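You operate a simulated robot arm through the tools that you are given. There is no shell and no other tool.

Carry out the task below with a simulated robot arm. There is one attempt and no reset: what you move stays moved.

Task
Charge the flat pack in dock C, then stand it on the charging bench.
Fine: watch the dock's display till it reads Full; charger off before the pack comes out; the other packs stay.

It is judged by the outcome, as a careful person would: the job done as asked, and still so three seconds after it is handed in. It fails if anything else is knocked over, pushed out of place, dropped, spilled or broken.

Robot
A 7-joint arm with a two-finger parallel gripper, fixed in place. Base frame: the origin is on the floor under the middle of its stand, x ahead of it, y to its left, z up. Lengths are in mm, angles in degrees, forces in N, time in s.
It reaches about 966 mm from its shoulder. Its first joint turns from -166.0 to 166.0 degrees. Payload 3.43 kg.
Tool frame: the origin (TCP) lies between the finger pads and is the grasp point; the fingertips stand 30 mm ahead of it; z points along the fingers, y is the line along which they close. The gripper opens to 94 mm. The fingers are 28 mm wide and 10 mm thick; the gripper's body (50 by 96 mm) begins 55 mm behind the TCP.
Orientation is that of the tool frame in the base frame, as a unit quaternion [x, y, z, w]. With the fingers straight down and closing along the base's y, the tool's x points along the base's -x, its y along +y and its z along -z.

Tools
- The arm moves only by the tool move_arm. Its arguments are lists of equal length, an entry for each row: "hand": the closure in counts, from 0 (fully open) to 255 (shut); "offset": the shift along the tool's x, y, z in mm, a list of three; "rotation": the turn, a rotation vector about the tool's x, y, z in degrees, a list of three. In form: {"hand": [hand, ...], "offset": [[tx, ty, tz], ...], "rotation": [[ax, ay, az], ...]}. A call has 1 to 20 rows; each row shifts and turns the commanded pose from where the row before left it, along the tool's axes as they then stand. A row lasts 0.2 s, in which the tool goes at most 50 mm and 8.6 degrees; a call with a longer step from one row to the next is refused whole, and so is a gripper value outside its range. Where a pose cannot be reached the arm comes as near as it can. A force on the tool above 80 N (or 10 N above the force at the start of the call, whichever is more), or a blocked arm, ends the call early, and 0.2 s more pass. The fingers move at their own pace (about 45 mm/s each) and stop on an object; they squeeze with about 24 N. The grip force told is the motor's: it shows also when the fingers shut on nothing. Time passes only in rows, and 0.2 s behind the last, so rows that do not move let the fingers close. The reply holds the time, the measured pose of the TCP, the force on the tool along the base axes, the opening and the grip force, in the units named above and with some noise, with the torque about the TCP (base axes, N m) and any sound that the robot's microphone picked up.
- Cameras (640 x 400 px; columns grow to the right, rows downward): "scene" is fixed at [35.8, -644.5, 1479.2]; the picture's right is [0.42, -0.91, 0.00], its down [-0.63, -0.29, -0.72] and it looks along [0.65, 0.30, -0.70] (base axes); focal length 245 px, centre (320, 200). "wrist" rides on the gripper at [76, 14, -103] in the tool frame; the picture's right is [-0.18, 0.98, 0.00], its down [-0.75, -0.14, -0.64] and it looks along [-0.63, -0.12, 0.77] (tool axes); focal length 243 px, centre (320, 200).
- camera(camera): a new picture of that camera. No time passes.
- lift_body(by): slides the trunk up (or, below 0, down) by that many mm; the arm rides with it, the base frame stays. It gives what a move gives, with no picture.
- pixel_to_xyz(camera, pixels): there is no depth. For up to 12 entries [column, row, z] of the newest picture of that camera ("zoom" is the newest enlarged one), the place [x, y] in the base frame at which the ray of that pixel passes the height z, good to about 2 mm, but the place of the scene camera against the robot may be out by one fixed shift of up to 18 mm in any direction. No time passes.
- enlarge(camera, box): a new picture of the part [left, top, right, bottom] of that camera's present view, enlarged. No time passes.
- close_job(): hands the job in; it is judged then, once.

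Leave the gripper open and the arm clear of the work at the hand-in unless told otherwise.

The tools are called after "Request:" by a JSON object that holds its "fn" and its "kwargs". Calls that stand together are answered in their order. move_arm: Moves the arm, as the interface text tells. Its arguments: {"type":"object","properties":{"hand":{"type":"array"},"offset":{"type":"array"},"rotation":{"type":"array"}},"required":["hand","offset","rotation"]} The other tools are called the same way: lift_body (by) moves the trunk up or down; camera (camera) takes a picture; pixel_to_xyz (camera, pixels) gives the place at which the rays of pixels pass given heights; enlarge (camera, box) takes an enlarged picture of a part of a camera's view; close_job () hands the job in.

At the start:

```text
clock: 0.0
position: [378.6, -334.7, 1293.0]
tcp_rot: [-0.005, 1.0, -0.001, -0.003]
contact_force: [0.1, -0.7, 0.1]
torque: [-0.02, -0.02, -0.02]
width: 93.9
grip_force: 0.1
trunk travel left (down, up): [-400.0, 90.0]
```

scene: 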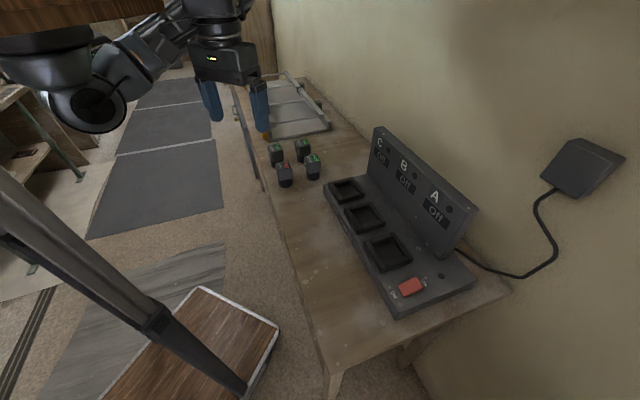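
wrist: 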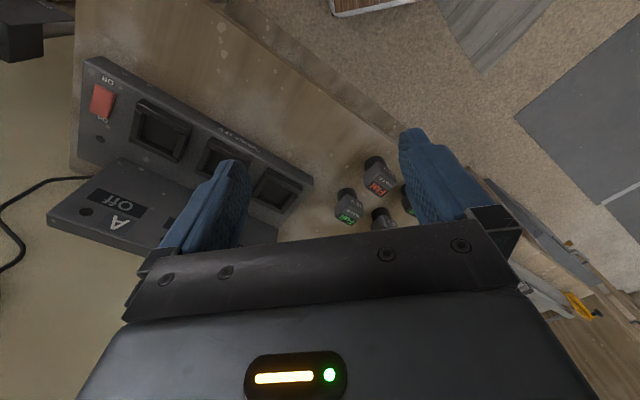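

I see a charger with docks C, B and A (all reading "Off"), a red switch near (411,287) in the scene picture, and four packs near (295,162). I'll enlarge both areas to read the details.

Request:
{"fn": "enlarge", "kwargs": {"camera": "scene", "box": [240, 120, 360, 195]}}

Request:
{"fn": "enlarge", "kwargs": {"camera": "scene", "box": [310, 110, 510, 320]}}

Request:
{"fn": "enlarge", "kwargs": {"camera": "wrist", "box": [320, 140, 440, 240]}}

Request:
{"fn": "enlarge", "kwargs": {"camera": "wrist", "box": [40, 40, 320, 250]}}

```text
5.33 times, centred on (300, 158) of scene
```

zoom: 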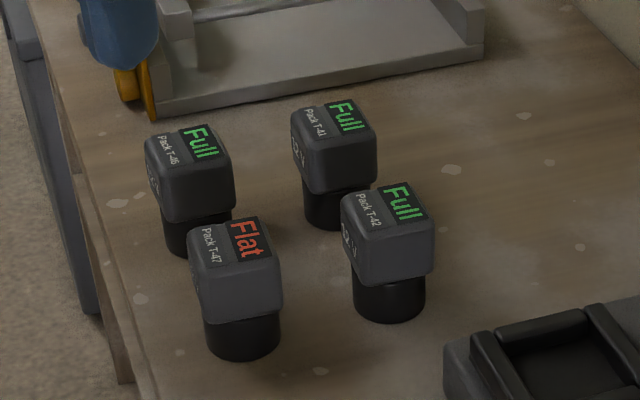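

```text
1.90 times, centred on (410, 215) of scene
```

zoom: 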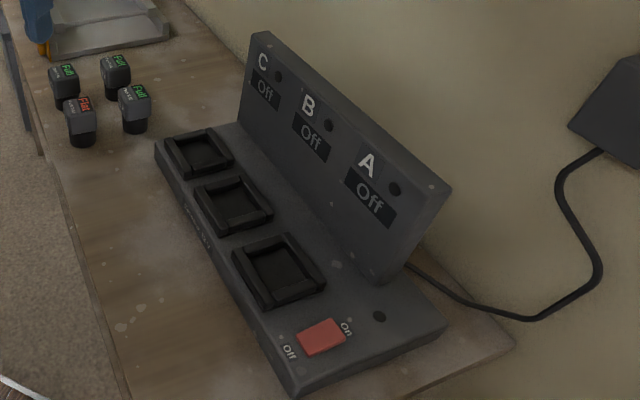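

```text
4.00 times, centred on (380, 190) of wrist
```

zoom: 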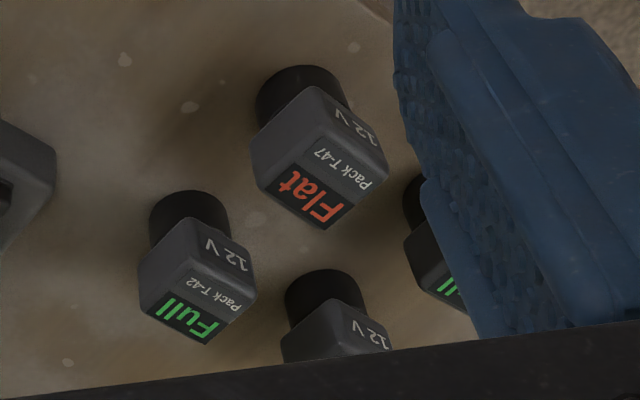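

```text
1.90 times, centred on (180, 145) of wrist
```

zoom: 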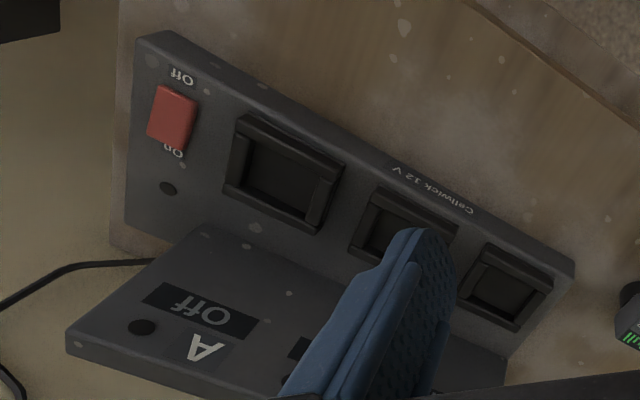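

The flat pack is T-47: red "Flat" at scene (283,165) and wrist (380,189). The other three read Full. To find the heights, I'll get rays for the same features in both cameras.

Request:
{"fn": "pixel_to_xyz", "kwargs": {"camera": "scene", "pixels": [[283, 165, 700], [283, 165, 800], [283, 165, 900], [411, 287, 700], [411, 287, 800], [411, 287, 900], [311, 158, 700], [311, 158, 800], [311, 158, 900]]}}

Request:
{"fn": "pixel_to_xyz", "kwargs": {"camera": "wrist", "pixels": [[380, 189, 700], [380, 189, 800], [380, 189, 900], [102, 101, 700], [102, 101, 800], [102, 101, 900], [348, 217, 700], [348, 217, 800], [348, 217, 900]]}}

```text
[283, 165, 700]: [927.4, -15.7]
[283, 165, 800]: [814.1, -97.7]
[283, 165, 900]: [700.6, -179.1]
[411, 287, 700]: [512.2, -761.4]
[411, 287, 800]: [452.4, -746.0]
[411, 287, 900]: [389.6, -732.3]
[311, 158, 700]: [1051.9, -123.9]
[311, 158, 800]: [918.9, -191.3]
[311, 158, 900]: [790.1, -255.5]
```

```text
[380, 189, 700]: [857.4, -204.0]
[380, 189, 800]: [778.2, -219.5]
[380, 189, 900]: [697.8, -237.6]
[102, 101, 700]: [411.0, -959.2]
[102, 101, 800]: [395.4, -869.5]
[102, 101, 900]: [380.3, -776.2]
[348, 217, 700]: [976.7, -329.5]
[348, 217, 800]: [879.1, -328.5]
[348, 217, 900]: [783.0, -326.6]
```

Rough triangulation puts the pack tops near z 965–990 and the switch near z 945. I'll move to a closer, still high, viewpoint for the wrist camera to fix these without the scene camera's shift.

Request:
{"fn": "move_arm", "kwargs": {"hand": [0, 0, 0, 0], "offset": [[-30, 21, 15], [-30, 21, 15], [-30, 21, 15], [-30, 21, 15]], "rotation": [[0, 0, 0], [0, 0, 0], [0, 0, 0], [0, 0, 0]]}}

Request:
{"fn": "camera", "kwargs": {"camera": "wrist"}}

Request:
{"fn": "camera", "kwargs": {"camera": "scene"}}

```text
clock: 1.0
position: [497.7, -247.8, 1231.9]
tcp_rot: [-0.004, 1.0, -0.001, -0.002]
contact_force: [-0.1, -0.1, 0.0]
torque: [0.02, 0.03, -0.01]
width: 94.3
grip_force: 0.0
trunk travel left (down, up): [-400.0, 90.0]
```

```text
taken
```

wrist: 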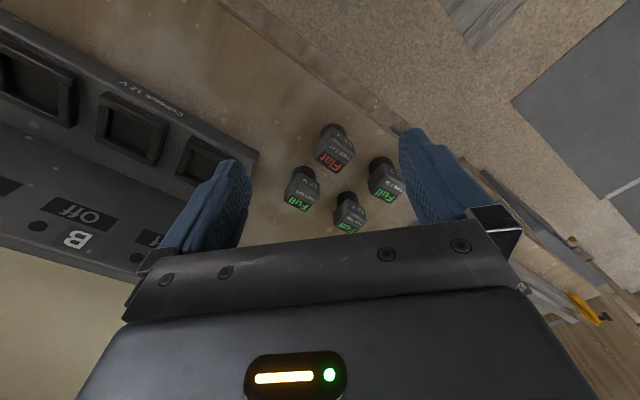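

```text
taken
```

scene: 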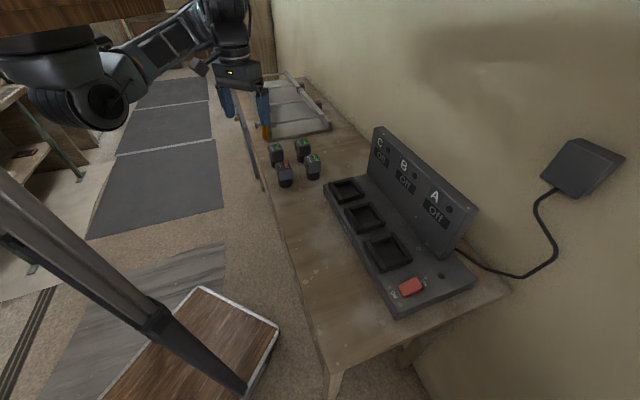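

The packs are clearer now: "Flat" is at wrist (333,160). I'll enlarge for precise features.

Request:
{"fn": "enlarge", "kwargs": {"camera": "wrist", "box": [270, 110, 430, 240]}}

Request:
{"fn": "pixel_to_xyz", "kwargs": {"camera": "wrist", "pixels": [[333, 160, 700], [333, 160, 900], [333, 160, 950], [298, 204, 700], [298, 204, 900], [298, 204, 950]]}}

Request:
{"fn": "enlarge", "kwargs": {"camera": "wrist", "box": [0, 20, 280, 250]}}

```text
3.08 times, centred on (350, 175) of wrist
```

zoom: 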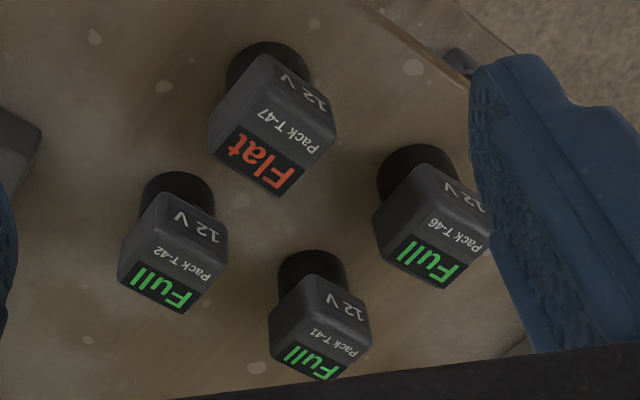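

```text
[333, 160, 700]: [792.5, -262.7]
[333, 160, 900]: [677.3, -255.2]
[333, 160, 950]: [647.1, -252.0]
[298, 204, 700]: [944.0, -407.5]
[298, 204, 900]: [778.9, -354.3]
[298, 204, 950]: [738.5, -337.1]
```

```text
1.74 times, centred on (140, 135) of wrist
```

zoom: 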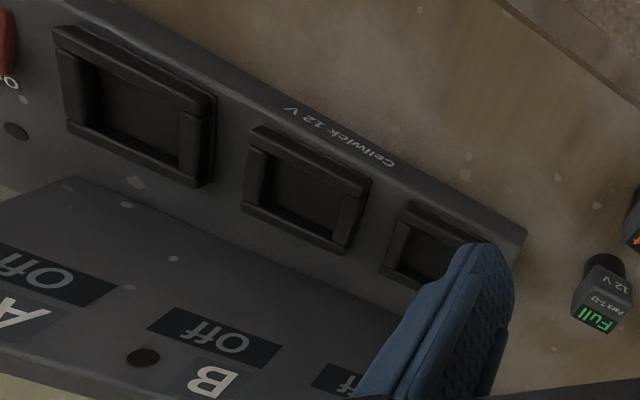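

Triangulation gives the flat pack's top near (627, −250, ~985). I'm moving closer, still well above it, for a better fix on the packs.

Request:
{"fn": "move_arm", "kwargs": {"hand": [0, 0, 0], "offset": [[-15, 0, 35], [-15, 0, 35], [-15, 0, 35]], "rotation": [[0, 0, 0], [0, 0, 0], [0, 0, 0]]}}

Request:
{"fn": "camera", "kwargs": {"camera": "wrist"}}

Request:
{"fn": "enlarge", "kwargs": {"camera": "wrist", "box": [240, 60, 420, 180]}}

```text
clock: 1.8
position: [542.6, -248.3, 1125.6]
tcp_rot: [-0.004, 1.0, -0.001, -0.003]
contact_force: [0.2, -0.5, 0.4]
torque: [0.01, -0.01, 0.0]
width: 94.3
grip_force: 0.1
trunk travel left (down, up): [-400.0, 90.0]
```

```text
taken
```

wrist: 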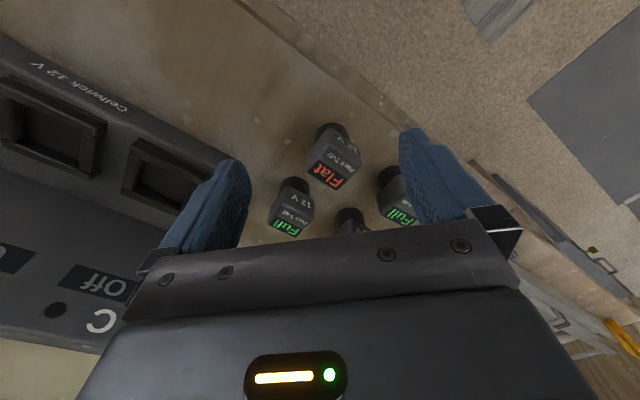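

```text
3.33 times, centred on (330, 120) of wrist
```

zoom: 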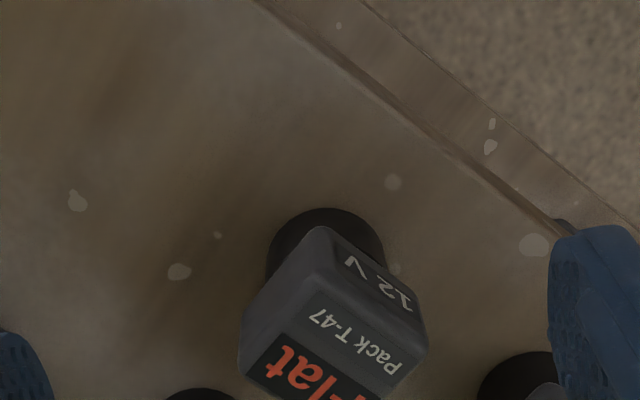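

The pack sits at about (333,165). I'll enlarge around the four packs.

Request:
{"fn": "enlarge", "kwargs": {"camera": "wrist", "box": [260, 110, 420, 240]}}

Request:
{"fn": "pixel_to_xyz", "kwargs": {"camera": "wrist", "pixels": [[328, 176, 850], [328, 176, 900], [328, 176, 950], [328, 176, 1000], [286, 228, 900], [286, 228, 950], [286, 228, 1000]]}}

```text
3.08 times, centred on (340, 175) of wrist
```

zoom: 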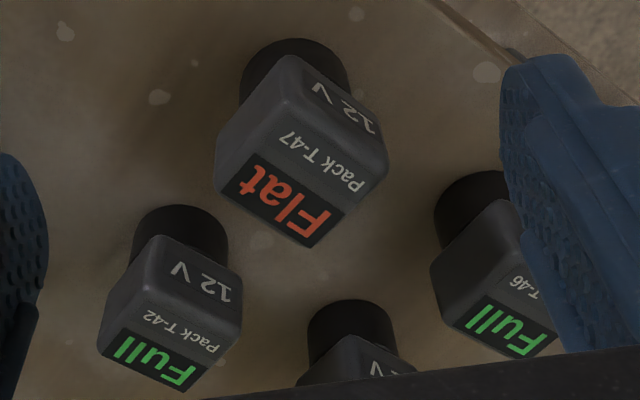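

```text
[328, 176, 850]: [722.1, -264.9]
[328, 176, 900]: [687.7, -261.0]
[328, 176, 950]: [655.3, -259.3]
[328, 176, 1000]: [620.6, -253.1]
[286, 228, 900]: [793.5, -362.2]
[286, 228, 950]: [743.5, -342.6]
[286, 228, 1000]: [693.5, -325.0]
```

The baselines so far are too short for a good height. I'm shifting about 300 mm toward −y and 75 mm up, clear of the display panel, to get a wide baseline and look at the docks.

Request:
{"fn": "move_arm", "kwargs": {"hand": [0, 0, 0, 0, 0, 0, 0, 0], "offset": [[0, -5, -37], [0, -5, -37], [0, -48, 0], [0, -48, 0], [0, -48, 0], [0, -48, 0], [0, -48, 0], [0, -48, 0]], "rotation": [[0, 0, 0], [0, 0, 0], [0, 0, 0], [0, 0, 0], [0, 0, 0], [0, 0, 0], [0, 0, 0], [0, 0, 0]]}}

Request:
{"fn": "camera", "kwargs": {"camera": "wrist"}}

Request:
{"fn": "enlarge", "kwargs": {"camera": "wrist", "box": [480, 60, 640, 160]}}

Request:
{"fn": "enlarge", "kwargs": {"camera": "wrist", "box": [160, 20, 460, 220]}}

```text
clock: 3.6
position: [548.6, -548.4, 1201.0]
tcp_rot: [-0.005, 1.0, -0.002, -0.002]
contact_force: [0.2, 0.5, -0.2]
torque: [-0.05, 0.02, 0.01]
width: 94.1
grip_force: 0.1
trunk travel left (down, up): [-400.0, 90.0]
```

```text
taken
```

wrist: 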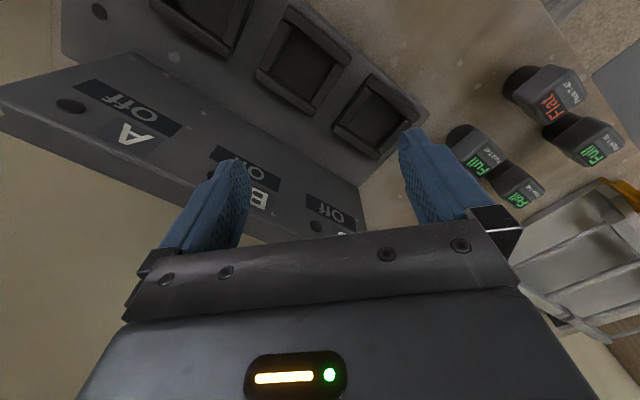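

```text
4.00 times, centred on (560, 110) of wrist
```

zoom: 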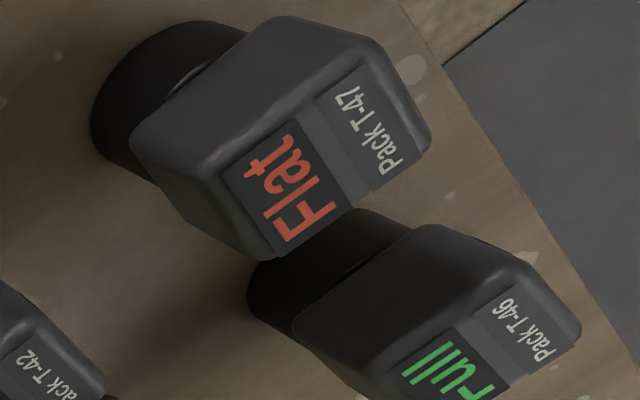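

```text
2.00 times, centred on (310, 120) of wrist
```

zoom: 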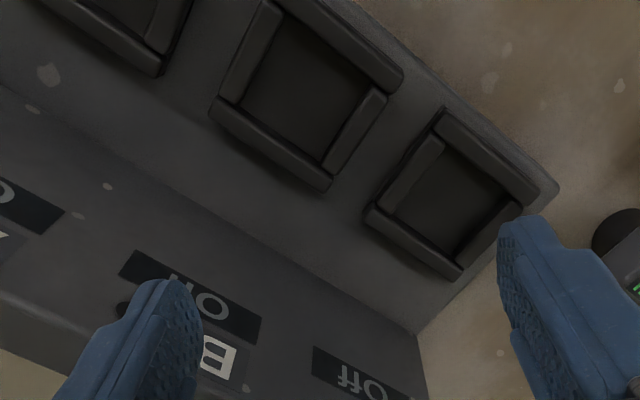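

From here I can see the packs and docks C and B well. Flat's label centre is at (552,107); dock C's recess is near (375,110). I'll get rays at several heights.

Request:
{"fn": "pixel_to_xyz", "kwargs": {"camera": "wrist", "pixels": [[552, 107, 900], [552, 107, 950], [552, 107, 1000], [375, 115, 900], [375, 115, 950], [375, 115, 1000], [303, 67, 900], [303, 67, 950], [303, 67, 1000]]}}

Request:
{"fn": "enlarge", "kwargs": {"camera": "wrist", "box": [320, 40, 440, 170]}}

Request:
{"fn": "enlarge", "kwargs": {"camera": "wrist", "box": [0, 20, 340, 240]}}

```text
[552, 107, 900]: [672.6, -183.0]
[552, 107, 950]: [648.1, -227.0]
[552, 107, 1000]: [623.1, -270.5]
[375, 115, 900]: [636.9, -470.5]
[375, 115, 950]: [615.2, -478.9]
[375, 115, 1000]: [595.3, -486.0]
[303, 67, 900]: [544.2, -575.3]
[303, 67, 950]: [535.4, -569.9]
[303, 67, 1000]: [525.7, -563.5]
```

```text
3.08 times, centred on (380, 105) of wrist
```

zoom: 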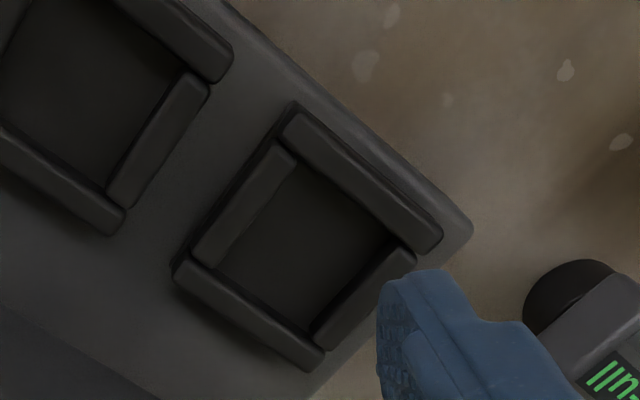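

```text
1.82 times, centred on (170, 130) of wrist
```

zoom: 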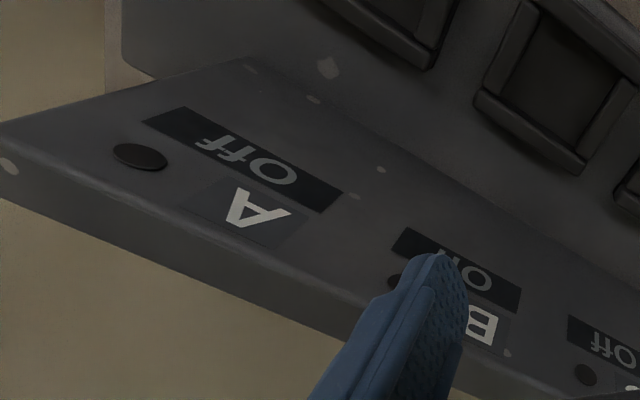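

Combining views, the flat pack's label centre is about (633, −255, 982). Next: its label corners at z=982 for size and yaw, plus rays for the dock C rim corners and display panel.

Request:
{"fn": "pixel_to_xyz", "kwargs": {"camera": "wrist", "pixels": [[535.5, 102.5, 982], [549.5, 125, 982], [585, 97.5, 982], [570.5, 75, 982], [569, 82, 982], [568.8, 106.8, 982]]}}

Request:
{"fn": "pixel_to_xyz", "kwargs": {"camera": "wrist", "pixels": [[371.7, 74.3, 930], [418.2, 119.2, 930], [377, 159.5, 930], [332.2, 126.5, 930], [371.7, 74.3, 960], [418.2, 119.2, 960], [377, 159.5, 960], [332.2, 126.5, 960]]}}

```text
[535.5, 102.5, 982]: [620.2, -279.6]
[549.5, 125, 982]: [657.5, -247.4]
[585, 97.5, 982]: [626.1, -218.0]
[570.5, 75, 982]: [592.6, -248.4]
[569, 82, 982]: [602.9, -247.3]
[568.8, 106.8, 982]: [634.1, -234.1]
```

```text
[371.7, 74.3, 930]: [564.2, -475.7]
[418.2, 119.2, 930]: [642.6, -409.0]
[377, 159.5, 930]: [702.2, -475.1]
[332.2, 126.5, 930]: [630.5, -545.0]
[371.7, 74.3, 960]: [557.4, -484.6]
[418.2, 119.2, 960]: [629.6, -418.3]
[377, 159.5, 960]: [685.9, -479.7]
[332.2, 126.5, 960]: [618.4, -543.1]
```

The pack's top is about 50×42 mm at the label, its faces lie along ~41° and ~131°, and the pack is centred near (624, −248). Dock C is aligned similarly. I'll move back over the pack at safe height, then turn the tool about 42° (tool x toward the bench front, camera facing the panel), then descend a bit to look.

Request:
{"fn": "move_arm", "kwargs": {"hand": [0, 0, 0, 0, 0, 0, 0, 0, 0, 0, 0, 0, 0, 0, 0], "offset": [[-10.8, 43, 0], [-10.8, 43, 0], [-10.8, 43, 0], [-10.8, 43, 0], [-10.8, 43, 0], [-10.8, 43, 0], [-10.8, 43, 0], [0, 0, 0], [0, 0, 0], [0, 0, 0], [0, 0, 0], [0, 0, 0], [0, 0, 0], [0, 0, 35], [0, 0, 35]], "rotation": [[0, 0, 0], [0, 0, 0], [0, 0, 0], [0, 0, 0], [0, 0, 0], [0, 0, 0], [0, 0, 0], [0, 0, 8], [0, 0, 8], [0, 0, 8], [0, 0, 8], [0, 0, 8], [0, 0, 8], [0, 0, 0], [0, 0, 0]]}}

Request:
{"fn": "camera", "kwargs": {"camera": "wrist"}}

Request:
{"fn": "camera", "kwargs": {"camera": "scene"}}

```text
clock: 6.8
position: [617.6, -244.9, 1129.4]
tcp_rot: [0.403, 0.915, -0.001, -0.001]
contact_force: [-0.3, 0.0, -0.3]
torque: [0.0, -0.01, -0.02]
width: 93.8
grip_force: 0.1
trunk travel left (down, up): [-400.0, 90.0]
```

```text
taken
```

wrist: 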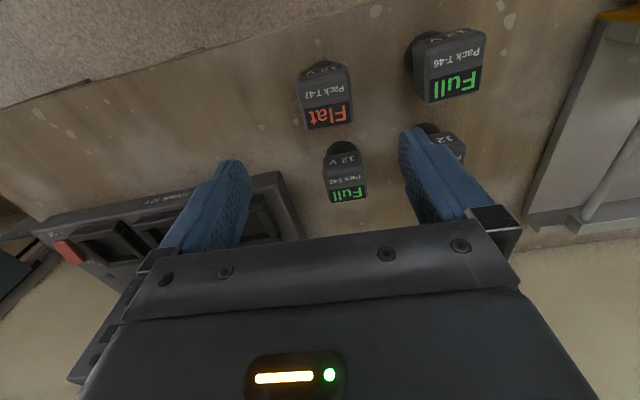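

```text
taken
```

scene: 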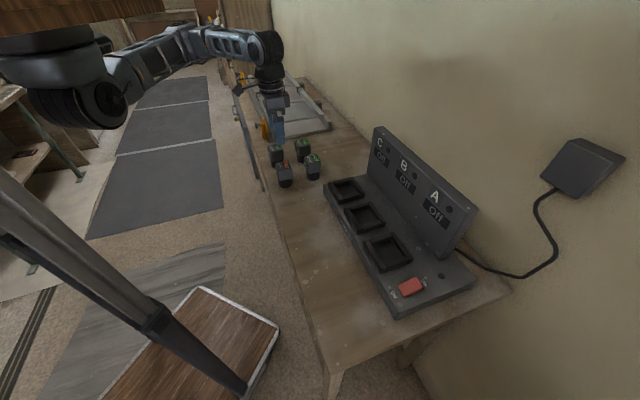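

The flat pack now appears at (326,98), nearly square with the picture. I'll enlarge it.

Request:
{"fn": "enlarge", "kwargs": {"camera": "wrist", "box": [280, 50, 380, 140]}}

Request:
{"fn": "enlarge", "kwargs": {"camera": "wrist", "box": [0, 100, 320, 300]}}

```text
4.44 times, centred on (330, 95) of wrist
```

zoom: 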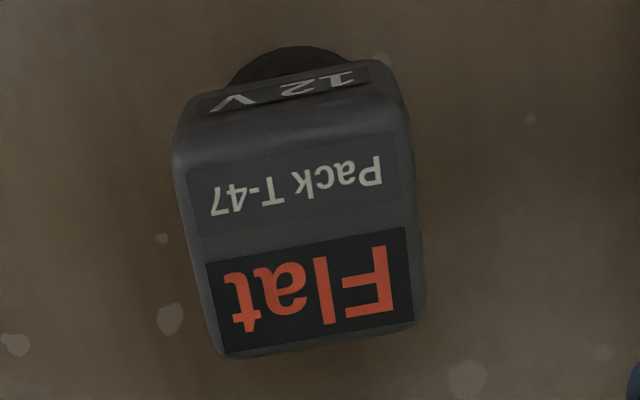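

```text
2.00 times, centred on (160, 200) of wrist
```

zoom: 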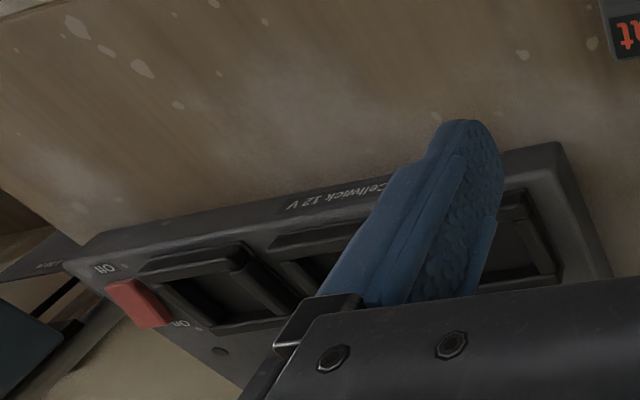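

I'll convert the top-face corners (outer ≈ (297,87), (350,79), (354,122), (308,131)) at z=982 to confirm centre, size and yaw.

Request:
{"fn": "pixel_to_xyz", "kwargs": {"camera": "wrist", "pixels": [[300.1, 87.8, 982], [346.9, 79.7, 982], [350.7, 121.6, 982], [308.6, 129.9, 982], [297.4, 87.1, 982], [349.8, 79.3, 982], [354.1, 122, 982], [308, 131, 982], [327.5, 104.5, 982], [327.5, 104.5, 900]]}}

Request:
{"fn": "pixel_to_xyz", "kwargs": {"camera": "wrist", "pixels": [[347, 193, 982], [440, 73, 982], [454, 83, 982]]}}

```text
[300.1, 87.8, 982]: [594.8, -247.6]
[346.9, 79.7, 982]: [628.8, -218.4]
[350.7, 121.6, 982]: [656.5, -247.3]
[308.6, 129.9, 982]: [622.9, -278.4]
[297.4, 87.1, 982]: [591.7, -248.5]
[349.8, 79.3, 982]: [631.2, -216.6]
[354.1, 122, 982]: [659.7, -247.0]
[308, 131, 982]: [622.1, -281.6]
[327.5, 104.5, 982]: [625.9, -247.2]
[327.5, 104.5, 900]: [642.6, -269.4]
```

```text
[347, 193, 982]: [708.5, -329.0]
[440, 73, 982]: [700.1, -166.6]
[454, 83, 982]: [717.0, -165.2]
```

The flat pack is centred at about (626, −248), roughly 51 mm along the closing axis, yaw ~42°, and the tool now matches at 42.4°. Before grasping I need dock C's exact place and height, so I'll move to view it from the front.

Request:
{"fn": "move_arm", "kwargs": {"hand": [0, 0, 0, 0], "offset": [[-19.4, -38.9, 5], [-19.4, -38.9, 5], [-19.4, -38.9, 5], [-19.4, -38.9, 5]], "rotation": [[0, 0, 0], [0, 0, 0], [0, 0, 0], [0, 0, 0]]}}

Request:
{"fn": "camera", "kwargs": {"camera": "wrist"}}

Request:
{"fn": "enlarge", "kwargs": {"camera": "wrist", "box": [240, 110, 400, 230]}}

```text
clock: 7.8
position: [555.1, -407.5, 1113.6]
tcp_rot: [0.401, 0.916, -0.002, -0.002]
contact_force: [-0.1, 1.3, -0.8]
torque: [-0.06, 0.01, 0.01]
width: 94.0
grip_force: 0.0
trunk travel left (down, up): [-400.0, 90.0]
```

```text
taken
```

wrist: 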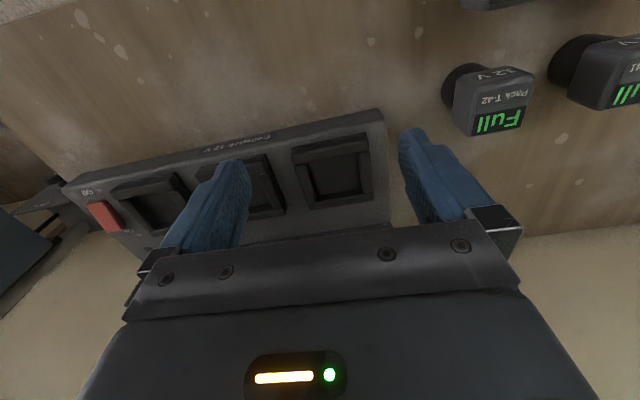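

```text
3.33 times, centred on (320, 170) of wrist
```

zoom: 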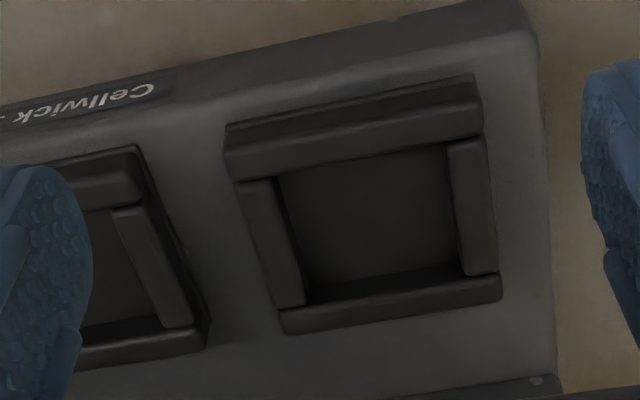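

Dock C's square socket is clear at around (334,178). I'll project its outer and inner rim corners at several heights to compare with the earlier view.

Request:
{"fn": "pixel_to_xyz", "kwargs": {"camera": "wrist", "pixels": [[291.5, 154.4, 930], [368, 140.6, 930], [374.6, 200, 930], [309.5, 209.9, 930], [291.5, 154.4, 960], [368, 140.6, 960], [374.6, 200, 960], [309.5, 209.9, 960]]}}

Request:
{"fn": "pixel_to_xyz", "kwargs": {"camera": "wrist", "pixels": [[306.5, 162.5, 930], [358.4, 152.9, 930], [362.9, 194, 930], [315.5, 201.5, 930], [306.5, 162.5, 960], [358.4, 152.9, 960], [362.9, 194, 960], [315.5, 201.5, 960]]}}

```text
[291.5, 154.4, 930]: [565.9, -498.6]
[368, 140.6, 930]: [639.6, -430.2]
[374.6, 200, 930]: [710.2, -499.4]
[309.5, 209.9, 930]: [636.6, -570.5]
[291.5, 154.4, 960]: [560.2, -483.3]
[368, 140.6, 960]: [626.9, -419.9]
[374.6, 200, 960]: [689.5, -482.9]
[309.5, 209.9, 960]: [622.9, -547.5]
```

```text
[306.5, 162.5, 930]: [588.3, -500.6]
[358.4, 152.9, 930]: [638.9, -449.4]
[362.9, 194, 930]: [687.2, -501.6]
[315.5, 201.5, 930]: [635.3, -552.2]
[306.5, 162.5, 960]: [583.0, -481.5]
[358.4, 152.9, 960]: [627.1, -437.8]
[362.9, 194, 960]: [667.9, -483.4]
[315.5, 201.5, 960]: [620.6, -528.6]
```

Both views agree: dock C's rim top is at z≈962, centred near (623.5, −482), with an opening about 61 mm square at yaw ~44.5°. The floor lies roughly 15 mm below the rim. Now I'll go back above the flat pack and descend partway (fingertips still above the pack tops) to check alignment.

Request:
{"fn": "move_arm", "kwargs": {"hand": [0, 0, 0, 0, 0, 0], "offset": [[17.25, 40.0, 0], [17.25, 40.0, 0], [17.25, 40.0, 0], [17.25, 40.0, 0], [0, 0, 40], [0, 0, 38]], "rotation": [[0, 0, 0], [0, 0, 0], [0, 0, 0], [0, 0, 0], [0, 0, 0], [0, 0, 0]]}}

Request:
{"fn": "camera", "kwargs": {"camera": "wrist"}}

Request:
{"fn": "enlarge", "kwargs": {"camera": "wrist", "box": [220, 60, 420, 200]}}

```text
clock: 9.2
position: [625.1, -248.9, 1031.8]
tcp_rot: [0.403, 0.915, -0.001, -0.002]
contact_force: [-0.6, -0.4, -0.5]
torque: [0.03, -0.02, -0.02]
width: 94.1
grip_force: 0.0
trunk travel left (down, up): [-400.0, 90.0]
```

```text
taken
```

wrist: 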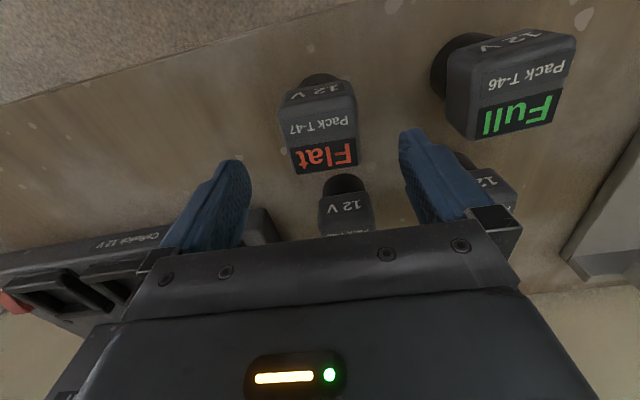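

```text
2.86 times, centred on (320, 130) of wrist
```

zoom: 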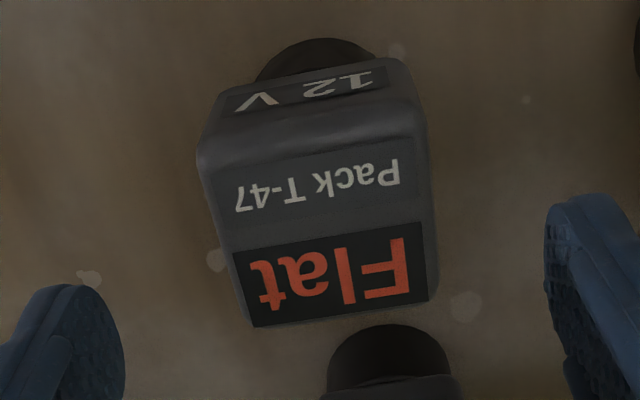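

Alignment is good: the pack's top centre is at (323,140) against an expected (320,143), so about 2 mm off. I'll nudge by that and descend to put the pads on the head (TCP z≈964), then look before closing.

Request:
{"fn": "move_arm", "kwargs": {"hand": [0, 0, 0, 0], "offset": [[1.5, 1.5, 17], [0, 0, 17], [0, 0, 17], [0, 0, 17]], "rotation": [[0, 0, 0], [0, 0, 0], [0, 0, 0], [0, 0, 0]]}}

Request:
{"fn": "camera", "kwargs": {"camera": "wrist"}}

Request:
{"fn": "enlarge", "kwargs": {"camera": "scene", "box": [230, 80, 370, 200]}}

```text
clock: 10.2
position: [625.4, -246.3, 964.1]
tcp_rot: [0.403, 0.915, -0.001, -0.002]
contact_force: [0.0, -0.6, -0.5]
torque: [-0.02, 0.02, -0.03]
width: 94.0
grip_force: 0.1
trunk travel left (down, up): [-400.0, 90.0]
```

```text
taken
```

wrist: 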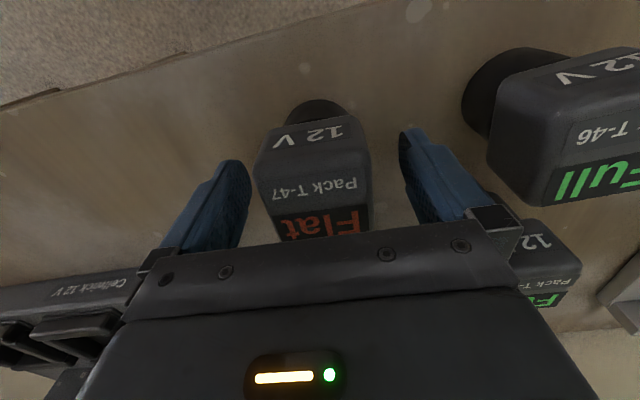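

```text
3.33 times, centred on (300, 140) of scene
```

zoom: 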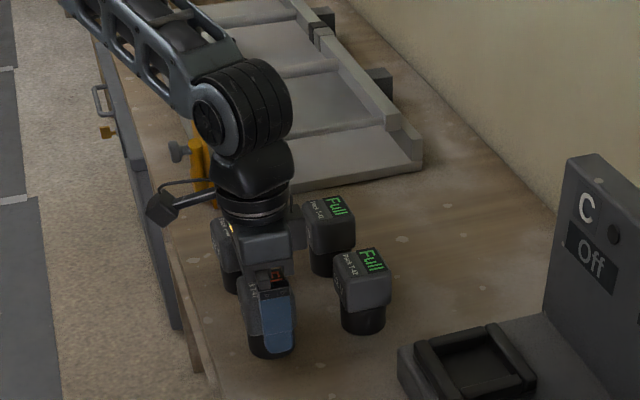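

The pack's head is centred between the fingers. Closing on it now.

Request:
{"fn": "move_arm", "kwargs": {"hand": [80, 140, 200, 255, 255, 255, 255], "offset": [[0, 0, 0], [0, 0, 0], [0, 0, 0], [0, 0, 0], [0, 0, 0], [0, 0, 0], [0, 0, 0]], "rotation": [[0, 0, 0], [0, 0, 0], [0, 0, 0], [0, 0, 0], [0, 0, 0], [0, 0, 0], [0, 0, 0]]}}

```text
clock: 11.8
position: [626.1, -246.2, 963.8]
tcp_rot: [0.402, 0.916, -0.002, -0.002]
contact_force: [-0.4, -0.1, 0.0]
torque: [-0.02, -0.01, -0.01]
width: 58.4
grip_force: 24.2
trunk travel left (down, up): [-400.0, 90.0]
```

Gripped at 58.4 mm with 24 N. Lifting slowly straight up, then checking.

Request:
{"fn": "move_arm", "kwargs": {"hand": [255, 255, 255, 255, 255, 255], "offset": [[0, 0, -5], [0, 0, -15], [0, 0, -25], [0, 0, -30], [0, 0, -30], [0, 0, -20]], "rotation": [[0, 0, 0], [0, 0, 0], [0, 0, 0], [0, 0, 0], [0, 0, 0], [0, 0, 0]]}}

Request:
{"fn": "camera", "kwargs": {"camera": "wrist"}}

Request:
{"fn": "enlarge", "kwargs": {"camera": "scene", "box": [230, 60, 470, 260]}}

```text
clock: 13.2
position: [626.5, -246.9, 1088.7]
tcp_rot: [0.403, 0.915, -0.001, -0.002]
contact_force: [0.2, 0.3, -4.3]
torque: [-0.02, 0.0, 0.01]
width: 58.1
grip_force: 23.8
trunk travel left (down, up): [-400.0, 90.0]
```

```text
taken
```

wrist: 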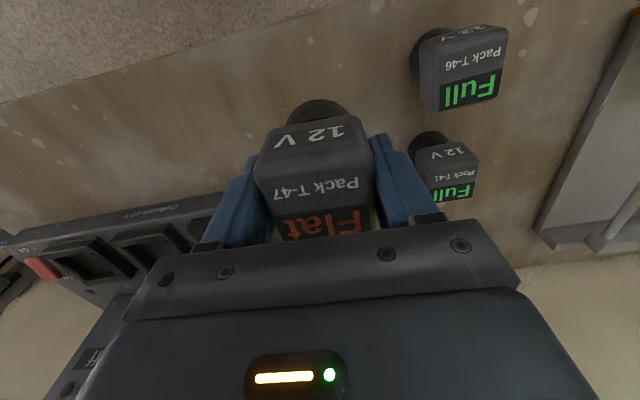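

```text
2.00 times, centred on (350, 160) of scene
```

zoom: 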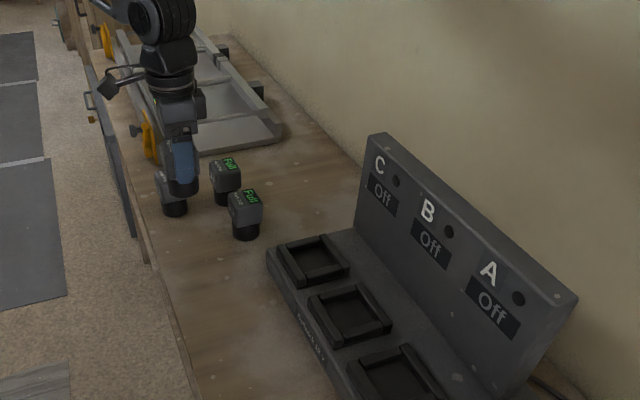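

The pack is up (4.3 N) and held level, with the other packs undisturbed. The panel is ~165 mm tall and stands ~104 mm behind dock C's centre, so there is room. I'll carry the pack to above dock C at this height, turning ~1.7° to match the socket.

Request:
{"fn": "move_arm", "kwargs": {"hand": [255, 255, 255, 255, 255, 255, 255, 255, 255], "offset": [[-21.3, -20.1, 0], [-21.3, -20.1, 0], [-21.3, -20.1, 0], [-21.3, -20.1, 0], [-21.3, -20.1, 0], [-21.3, -20.1, 0], [-21.3, -20.1, 0], [-21.3, -20.1, 0], [0, 0, 0]], "rotation": [[0, 0, 0], [0, 0, 0], [0, 0, 0], [0, 0, 0], [0, 0, 0], [0, 0, 0], [0, 0, 0], [0, 0, 0], [0, 0, -1.7]]}}

Request:
{"fn": "camera", "kwargs": {"camera": "wrist"}}

Request:
{"fn": "enlarge", "kwargs": {"camera": "scene", "box": [290, 60, 490, 260]}}

```text
clock: 15.2
position: [622.8, -481.4, 1089.9]
tcp_rot: [0.389, 0.921, -0.001, -0.002]
contact_force: [-0.3, -0.2, -2.7]
torque: [-0.05, 0.01, -0.01]
width: 58.2
grip_force: 24.1
trunk travel left (down, up): [-400.0, 90.0]
```

```text
taken
```

wrist: 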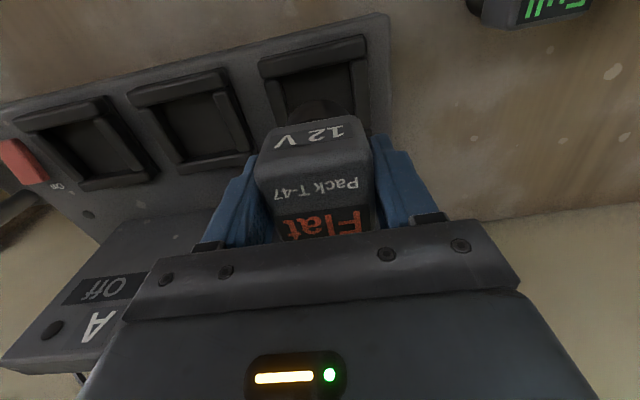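

```text
2.00 times, centred on (390, 160) of scene
```

zoom: 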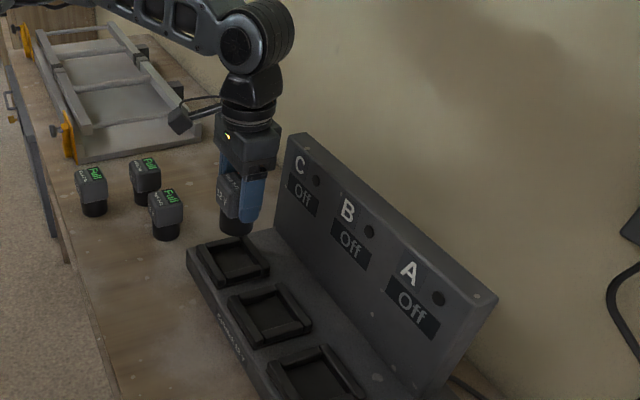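

The pack hangs over dock C. I'll enlarge the wrist view to check that it is centred on the socket before lowering.

Request:
{"fn": "enlarge", "kwargs": {"camera": "wrist", "box": [230, 20, 410, 150]}}

Request:
{"fn": "enlarge", "kwargs": {"camera": "scene", "box": [370, 140, 470, 220]}}

Request:
{"fn": "pixel_to_xyz", "kwargs": {"camera": "wrist", "pixels": [[320, 104, 962], [259, 65, 962], [367, 38, 962]]}}

```text
3.08 times, centred on (320, 85) of wrist
```

zoom: 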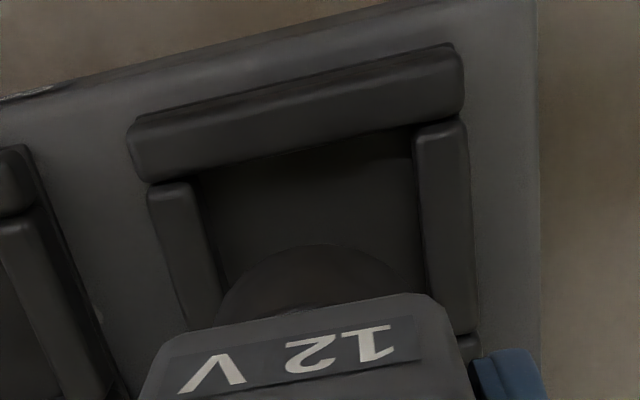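

```text
5.00 times, centred on (420, 180) of scene
```

zoom: 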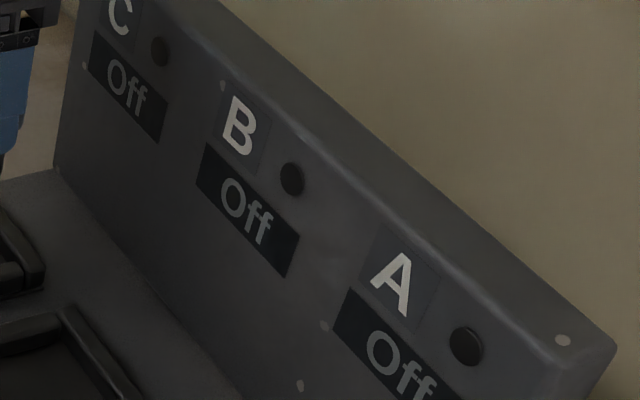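

```text
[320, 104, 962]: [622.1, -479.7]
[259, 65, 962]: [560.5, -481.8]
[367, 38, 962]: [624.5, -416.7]
```

The socket is where expected: centre at (320,104) → about (622, −480). The stem is about 52 mm wide and the opening about 61 mm. I'll lower to just above the rim and check the gaps.

Request:
{"fn": "move_arm", "kwargs": {"hand": [255, 255, 255, 255], "offset": [[0, 0, 12], [0, 0, 12], [0, 0, 12], [0, 0, 6]], "rotation": [[0, 0, 0], [0, 0, 0], [0, 0, 0], [0, 0, 0]]}}

Request:
{"fn": "enlarge", "kwargs": {"camera": "wrist", "box": [230, 30, 410, 160]}}

Request:
{"fn": "enlarge", "kwargs": {"camera": "scene", "box": [310, 130, 430, 210]}}

```text
clock: 16.2
position: [623.5, -480.8, 1049.1]
tcp_rot: [0.389, 0.921, -0.002, -0.003]
contact_force: [0.1, 0.0, -2.8]
torque: [0.02, 0.03, 0.0]
width: 58.5
grip_force: 23.8
trunk travel left (down, up): [-400.0, 90.0]
```

```text
3.08 times, centred on (320, 95) of wrist
```

zoom: 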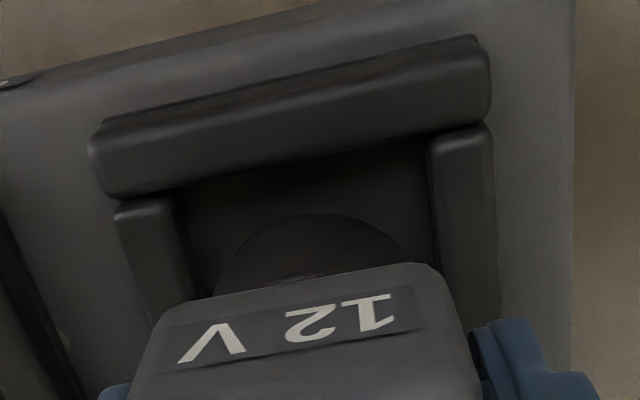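

```text
5.00 times, centred on (370, 170) of scene
```

zoom: 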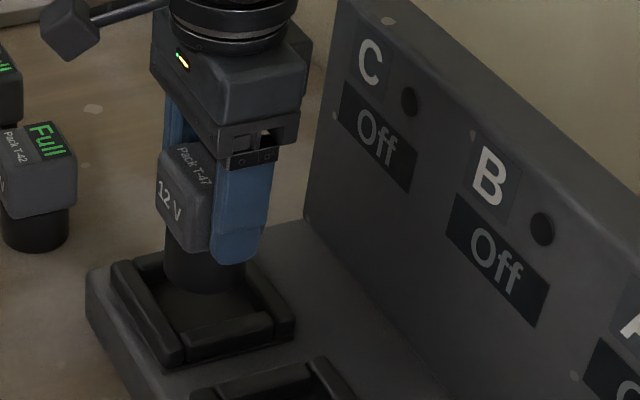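

The stem is centred on the opening within about 1 mm, with gaps of ~4–5 mm all round. I'm lowering 30 mm so the stem enters the rim, then checking force and view.

Request:
{"fn": "move_arm", "kwargs": {"hand": [255, 255, 255, 255, 255], "offset": [[0, -0.7, 8], [0, 0, 8], [0, 0, 6], [0, 0, 4], [0, 0, 4]], "rotation": [[0, 0, 0], [0, 0, 0], [0, 0, 0], [0, 0, 0], [0, 0, 0]]}}

Request:
{"fn": "enlarge", "kwargs": {"camera": "wrist", "box": [230, 30, 410, 160]}}

Request:
{"fn": "enlarge", "kwargs": {"camera": "scene", "box": [310, 130, 430, 210]}}

```text
clock: 17.4
position: [622.6, -482.6, 1017.6]
tcp_rot: [0.39, 0.921, -0.001, -0.002]
contact_force: [0.0, 0.2, -3.2]
torque: [-0.03, -0.03, 0.01]
width: 58.1
grip_force: 23.3
trunk travel left (down, up): [-400.0, 90.0]
```

```text
3.08 times, centred on (320, 95) of wrist
```

zoom: 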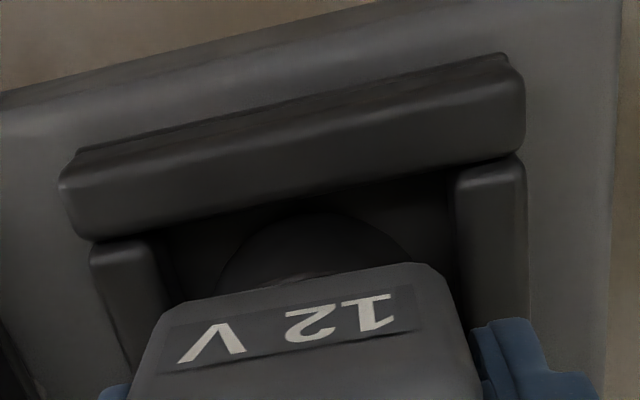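

```text
5.00 times, centred on (370, 170) of scene
```

zoom: 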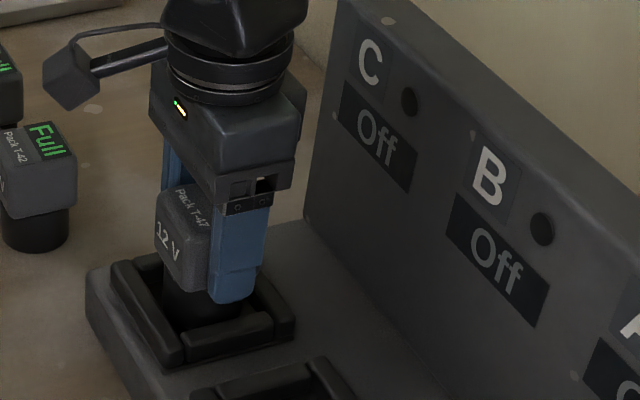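

No contact yet (−3.2 N is just the weight), and the stem is inside the rim with gaps on all sides. I'm lowering in small steps to find the floor.

Request:
{"fn": "move_arm", "kwargs": {"hand": [255, 255, 255, 255], "offset": [[0, 0, 2], [0, 0, 2], [0, 0, 2], [0, 0, 0]], "rotation": [[0, 0, 0], [0, 0, 0], [0, 0, 0], [0, 0, 0]]}}

```text
clock: 18.4
position: [622.0, -482.8, 1014.5]
tcp_rot: [0.389, 0.921, -0.003, -0.002]
contact_force: [-0.4, 3.4, 18.7]
torque: [0.3, -0.23, 0.25]
width: 58.7
grip_force: 24.0
trunk travel left (down, up): [-400.0, 90.0]
```

Contact at z≈1014.5 with about 19 N up. I need to see whether that's the socket floor or a rim.

Request:
{"fn": "camera", "kwargs": {"camera": "wrist"}}

Request:
{"fn": "enlarge", "kwargs": {"camera": "wrist", "box": [230, 60, 410, 160]}}

Request:
{"fn": "enlarge", "kwargs": {"camera": "scene", "box": [320, 150, 390, 210]}}

```text
taken
```

wrist: 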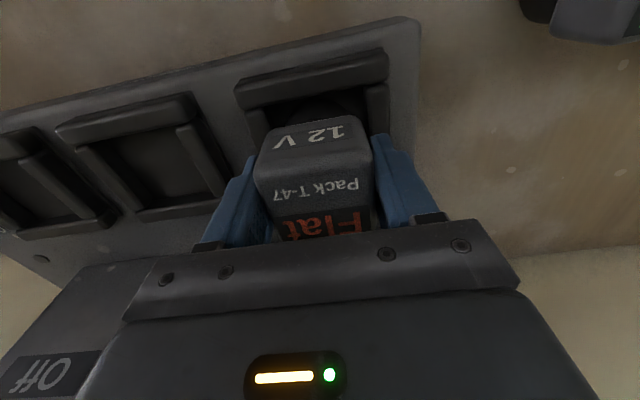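

```text
3.56 times, centred on (320, 110) of wrist
```

zoom: 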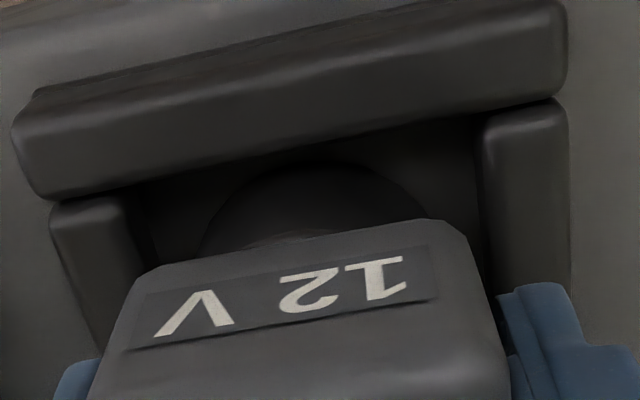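

```text
6.67 times, centred on (355, 180) of scene
```

zoom: 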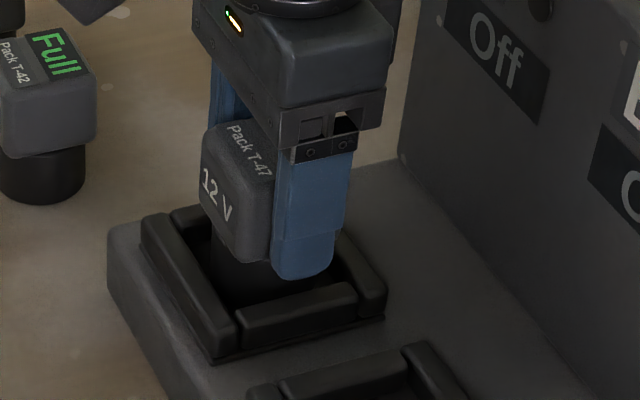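

The stem sits inside the opening on all sides (front gap ~5 mm), and the fingertips are ~20 mm above the rims, so this is the socket floor. I'll ease the pressure by 2 mm, then open the fingers.

Request:
{"fn": "move_arm", "kwargs": {"hand": [255, 255], "offset": [[0, 0, -1.8], [0, 0, 0]], "rotation": [[0, 0, 0], [0, 0, 0]]}}

```text
clock: 19.0
position: [620.9, -482.4, 1012.9]
tcp_rot: [0.389, 0.921, -0.001, -0.003]
contact_force: [-0.3, -2.4, 4.5]
torque: [-0.32, -0.1, -0.06]
width: 58.4
grip_force: 23.6
trunk travel left (down, up): [-400.0, 90.0]
```

Force eased to 4.5 N, and z read slightly lower. I'll press gently once more to confirm it's firmly on the floor.

Request:
{"fn": "move_arm", "kwargs": {"hand": [255, 255], "offset": [[0, 0, 1.5], [0, 0, 0]], "rotation": [[0, 0, 0], [0, 0, 0]]}}

Request:
{"fn": "enlarge", "kwargs": {"camera": "wrist", "box": [230, 60, 410, 160]}}

Request:
{"fn": "enlarge", "kwargs": {"camera": "scene", "box": [320, 150, 390, 210]}}

```text
clock: 19.6
position: [622.7, -482.3, 1013.5]
tcp_rot: [0.389, 0.921, -0.002, -0.002]
contact_force: [-1.9, -1.5, 18.2]
torque: [0.02, -0.28, -0.03]
width: 58.4
grip_force: 23.6
trunk travel left (down, up): [-400.0, 90.0]
```

```text
3.56 times, centred on (320, 110) of wrist
```

zoom: 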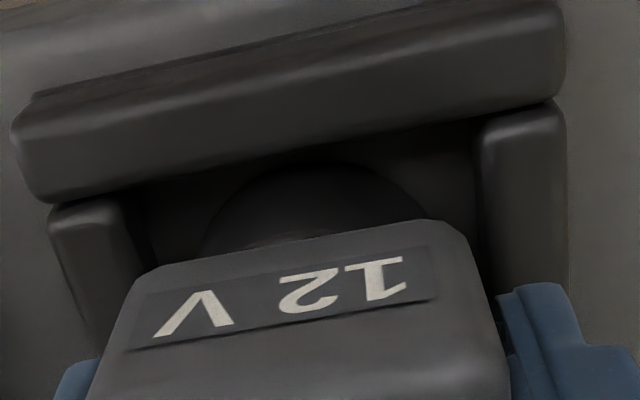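

```text
6.67 times, centred on (355, 180) of scene
```

zoom: 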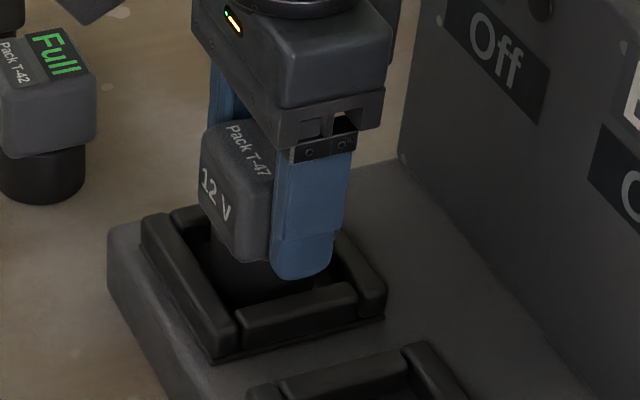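

It's a firm, centred floor contact. Easing off, then opening the fingers fully.

Request:
{"fn": "move_arm", "kwargs": {"hand": [255, 200, 140, 60, 0, 0, 0], "offset": [[0, 0, -1.6], [0, 0, 0], [0, 0, 0], [0, 0, 0], [0, 0, 0], [0, 0, 0], [0, 0, 0]], "rotation": [[0, 0, 0], [0, 0, 0], [0, 0, 0], [0, 0, 0], [0, 0, 0], [0, 0, 0], [0, 0, 0]]}}

Request:
{"fn": "camera", "kwargs": {"camera": "wrist"}}

Request:
{"fn": "enlarge", "kwargs": {"camera": "scene", "box": [320, 140, 410, 210]}}

```text
clock: 21.2
position: [622.7, -481.2, 1014.1]
tcp_rot: [0.389, 0.921, -0.002, -0.003]
contact_force: [-0.3, 0.5, 0.2]
torque: [0.02, -0.01, 0.01]
width: 94.3
grip_force: 0.0
trunk travel left (down, up): [-400.0, 90.0]
```

```text
taken
```

wrist: 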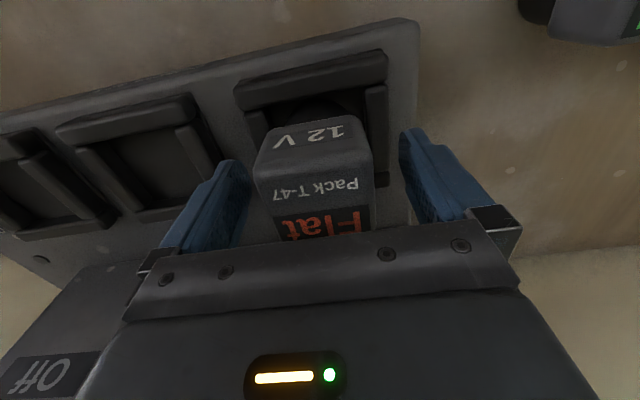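

```text
5.71 times, centred on (365, 175) of scene
```

zoom: 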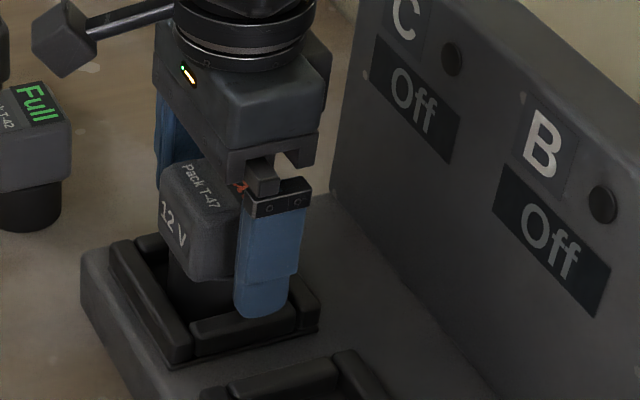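

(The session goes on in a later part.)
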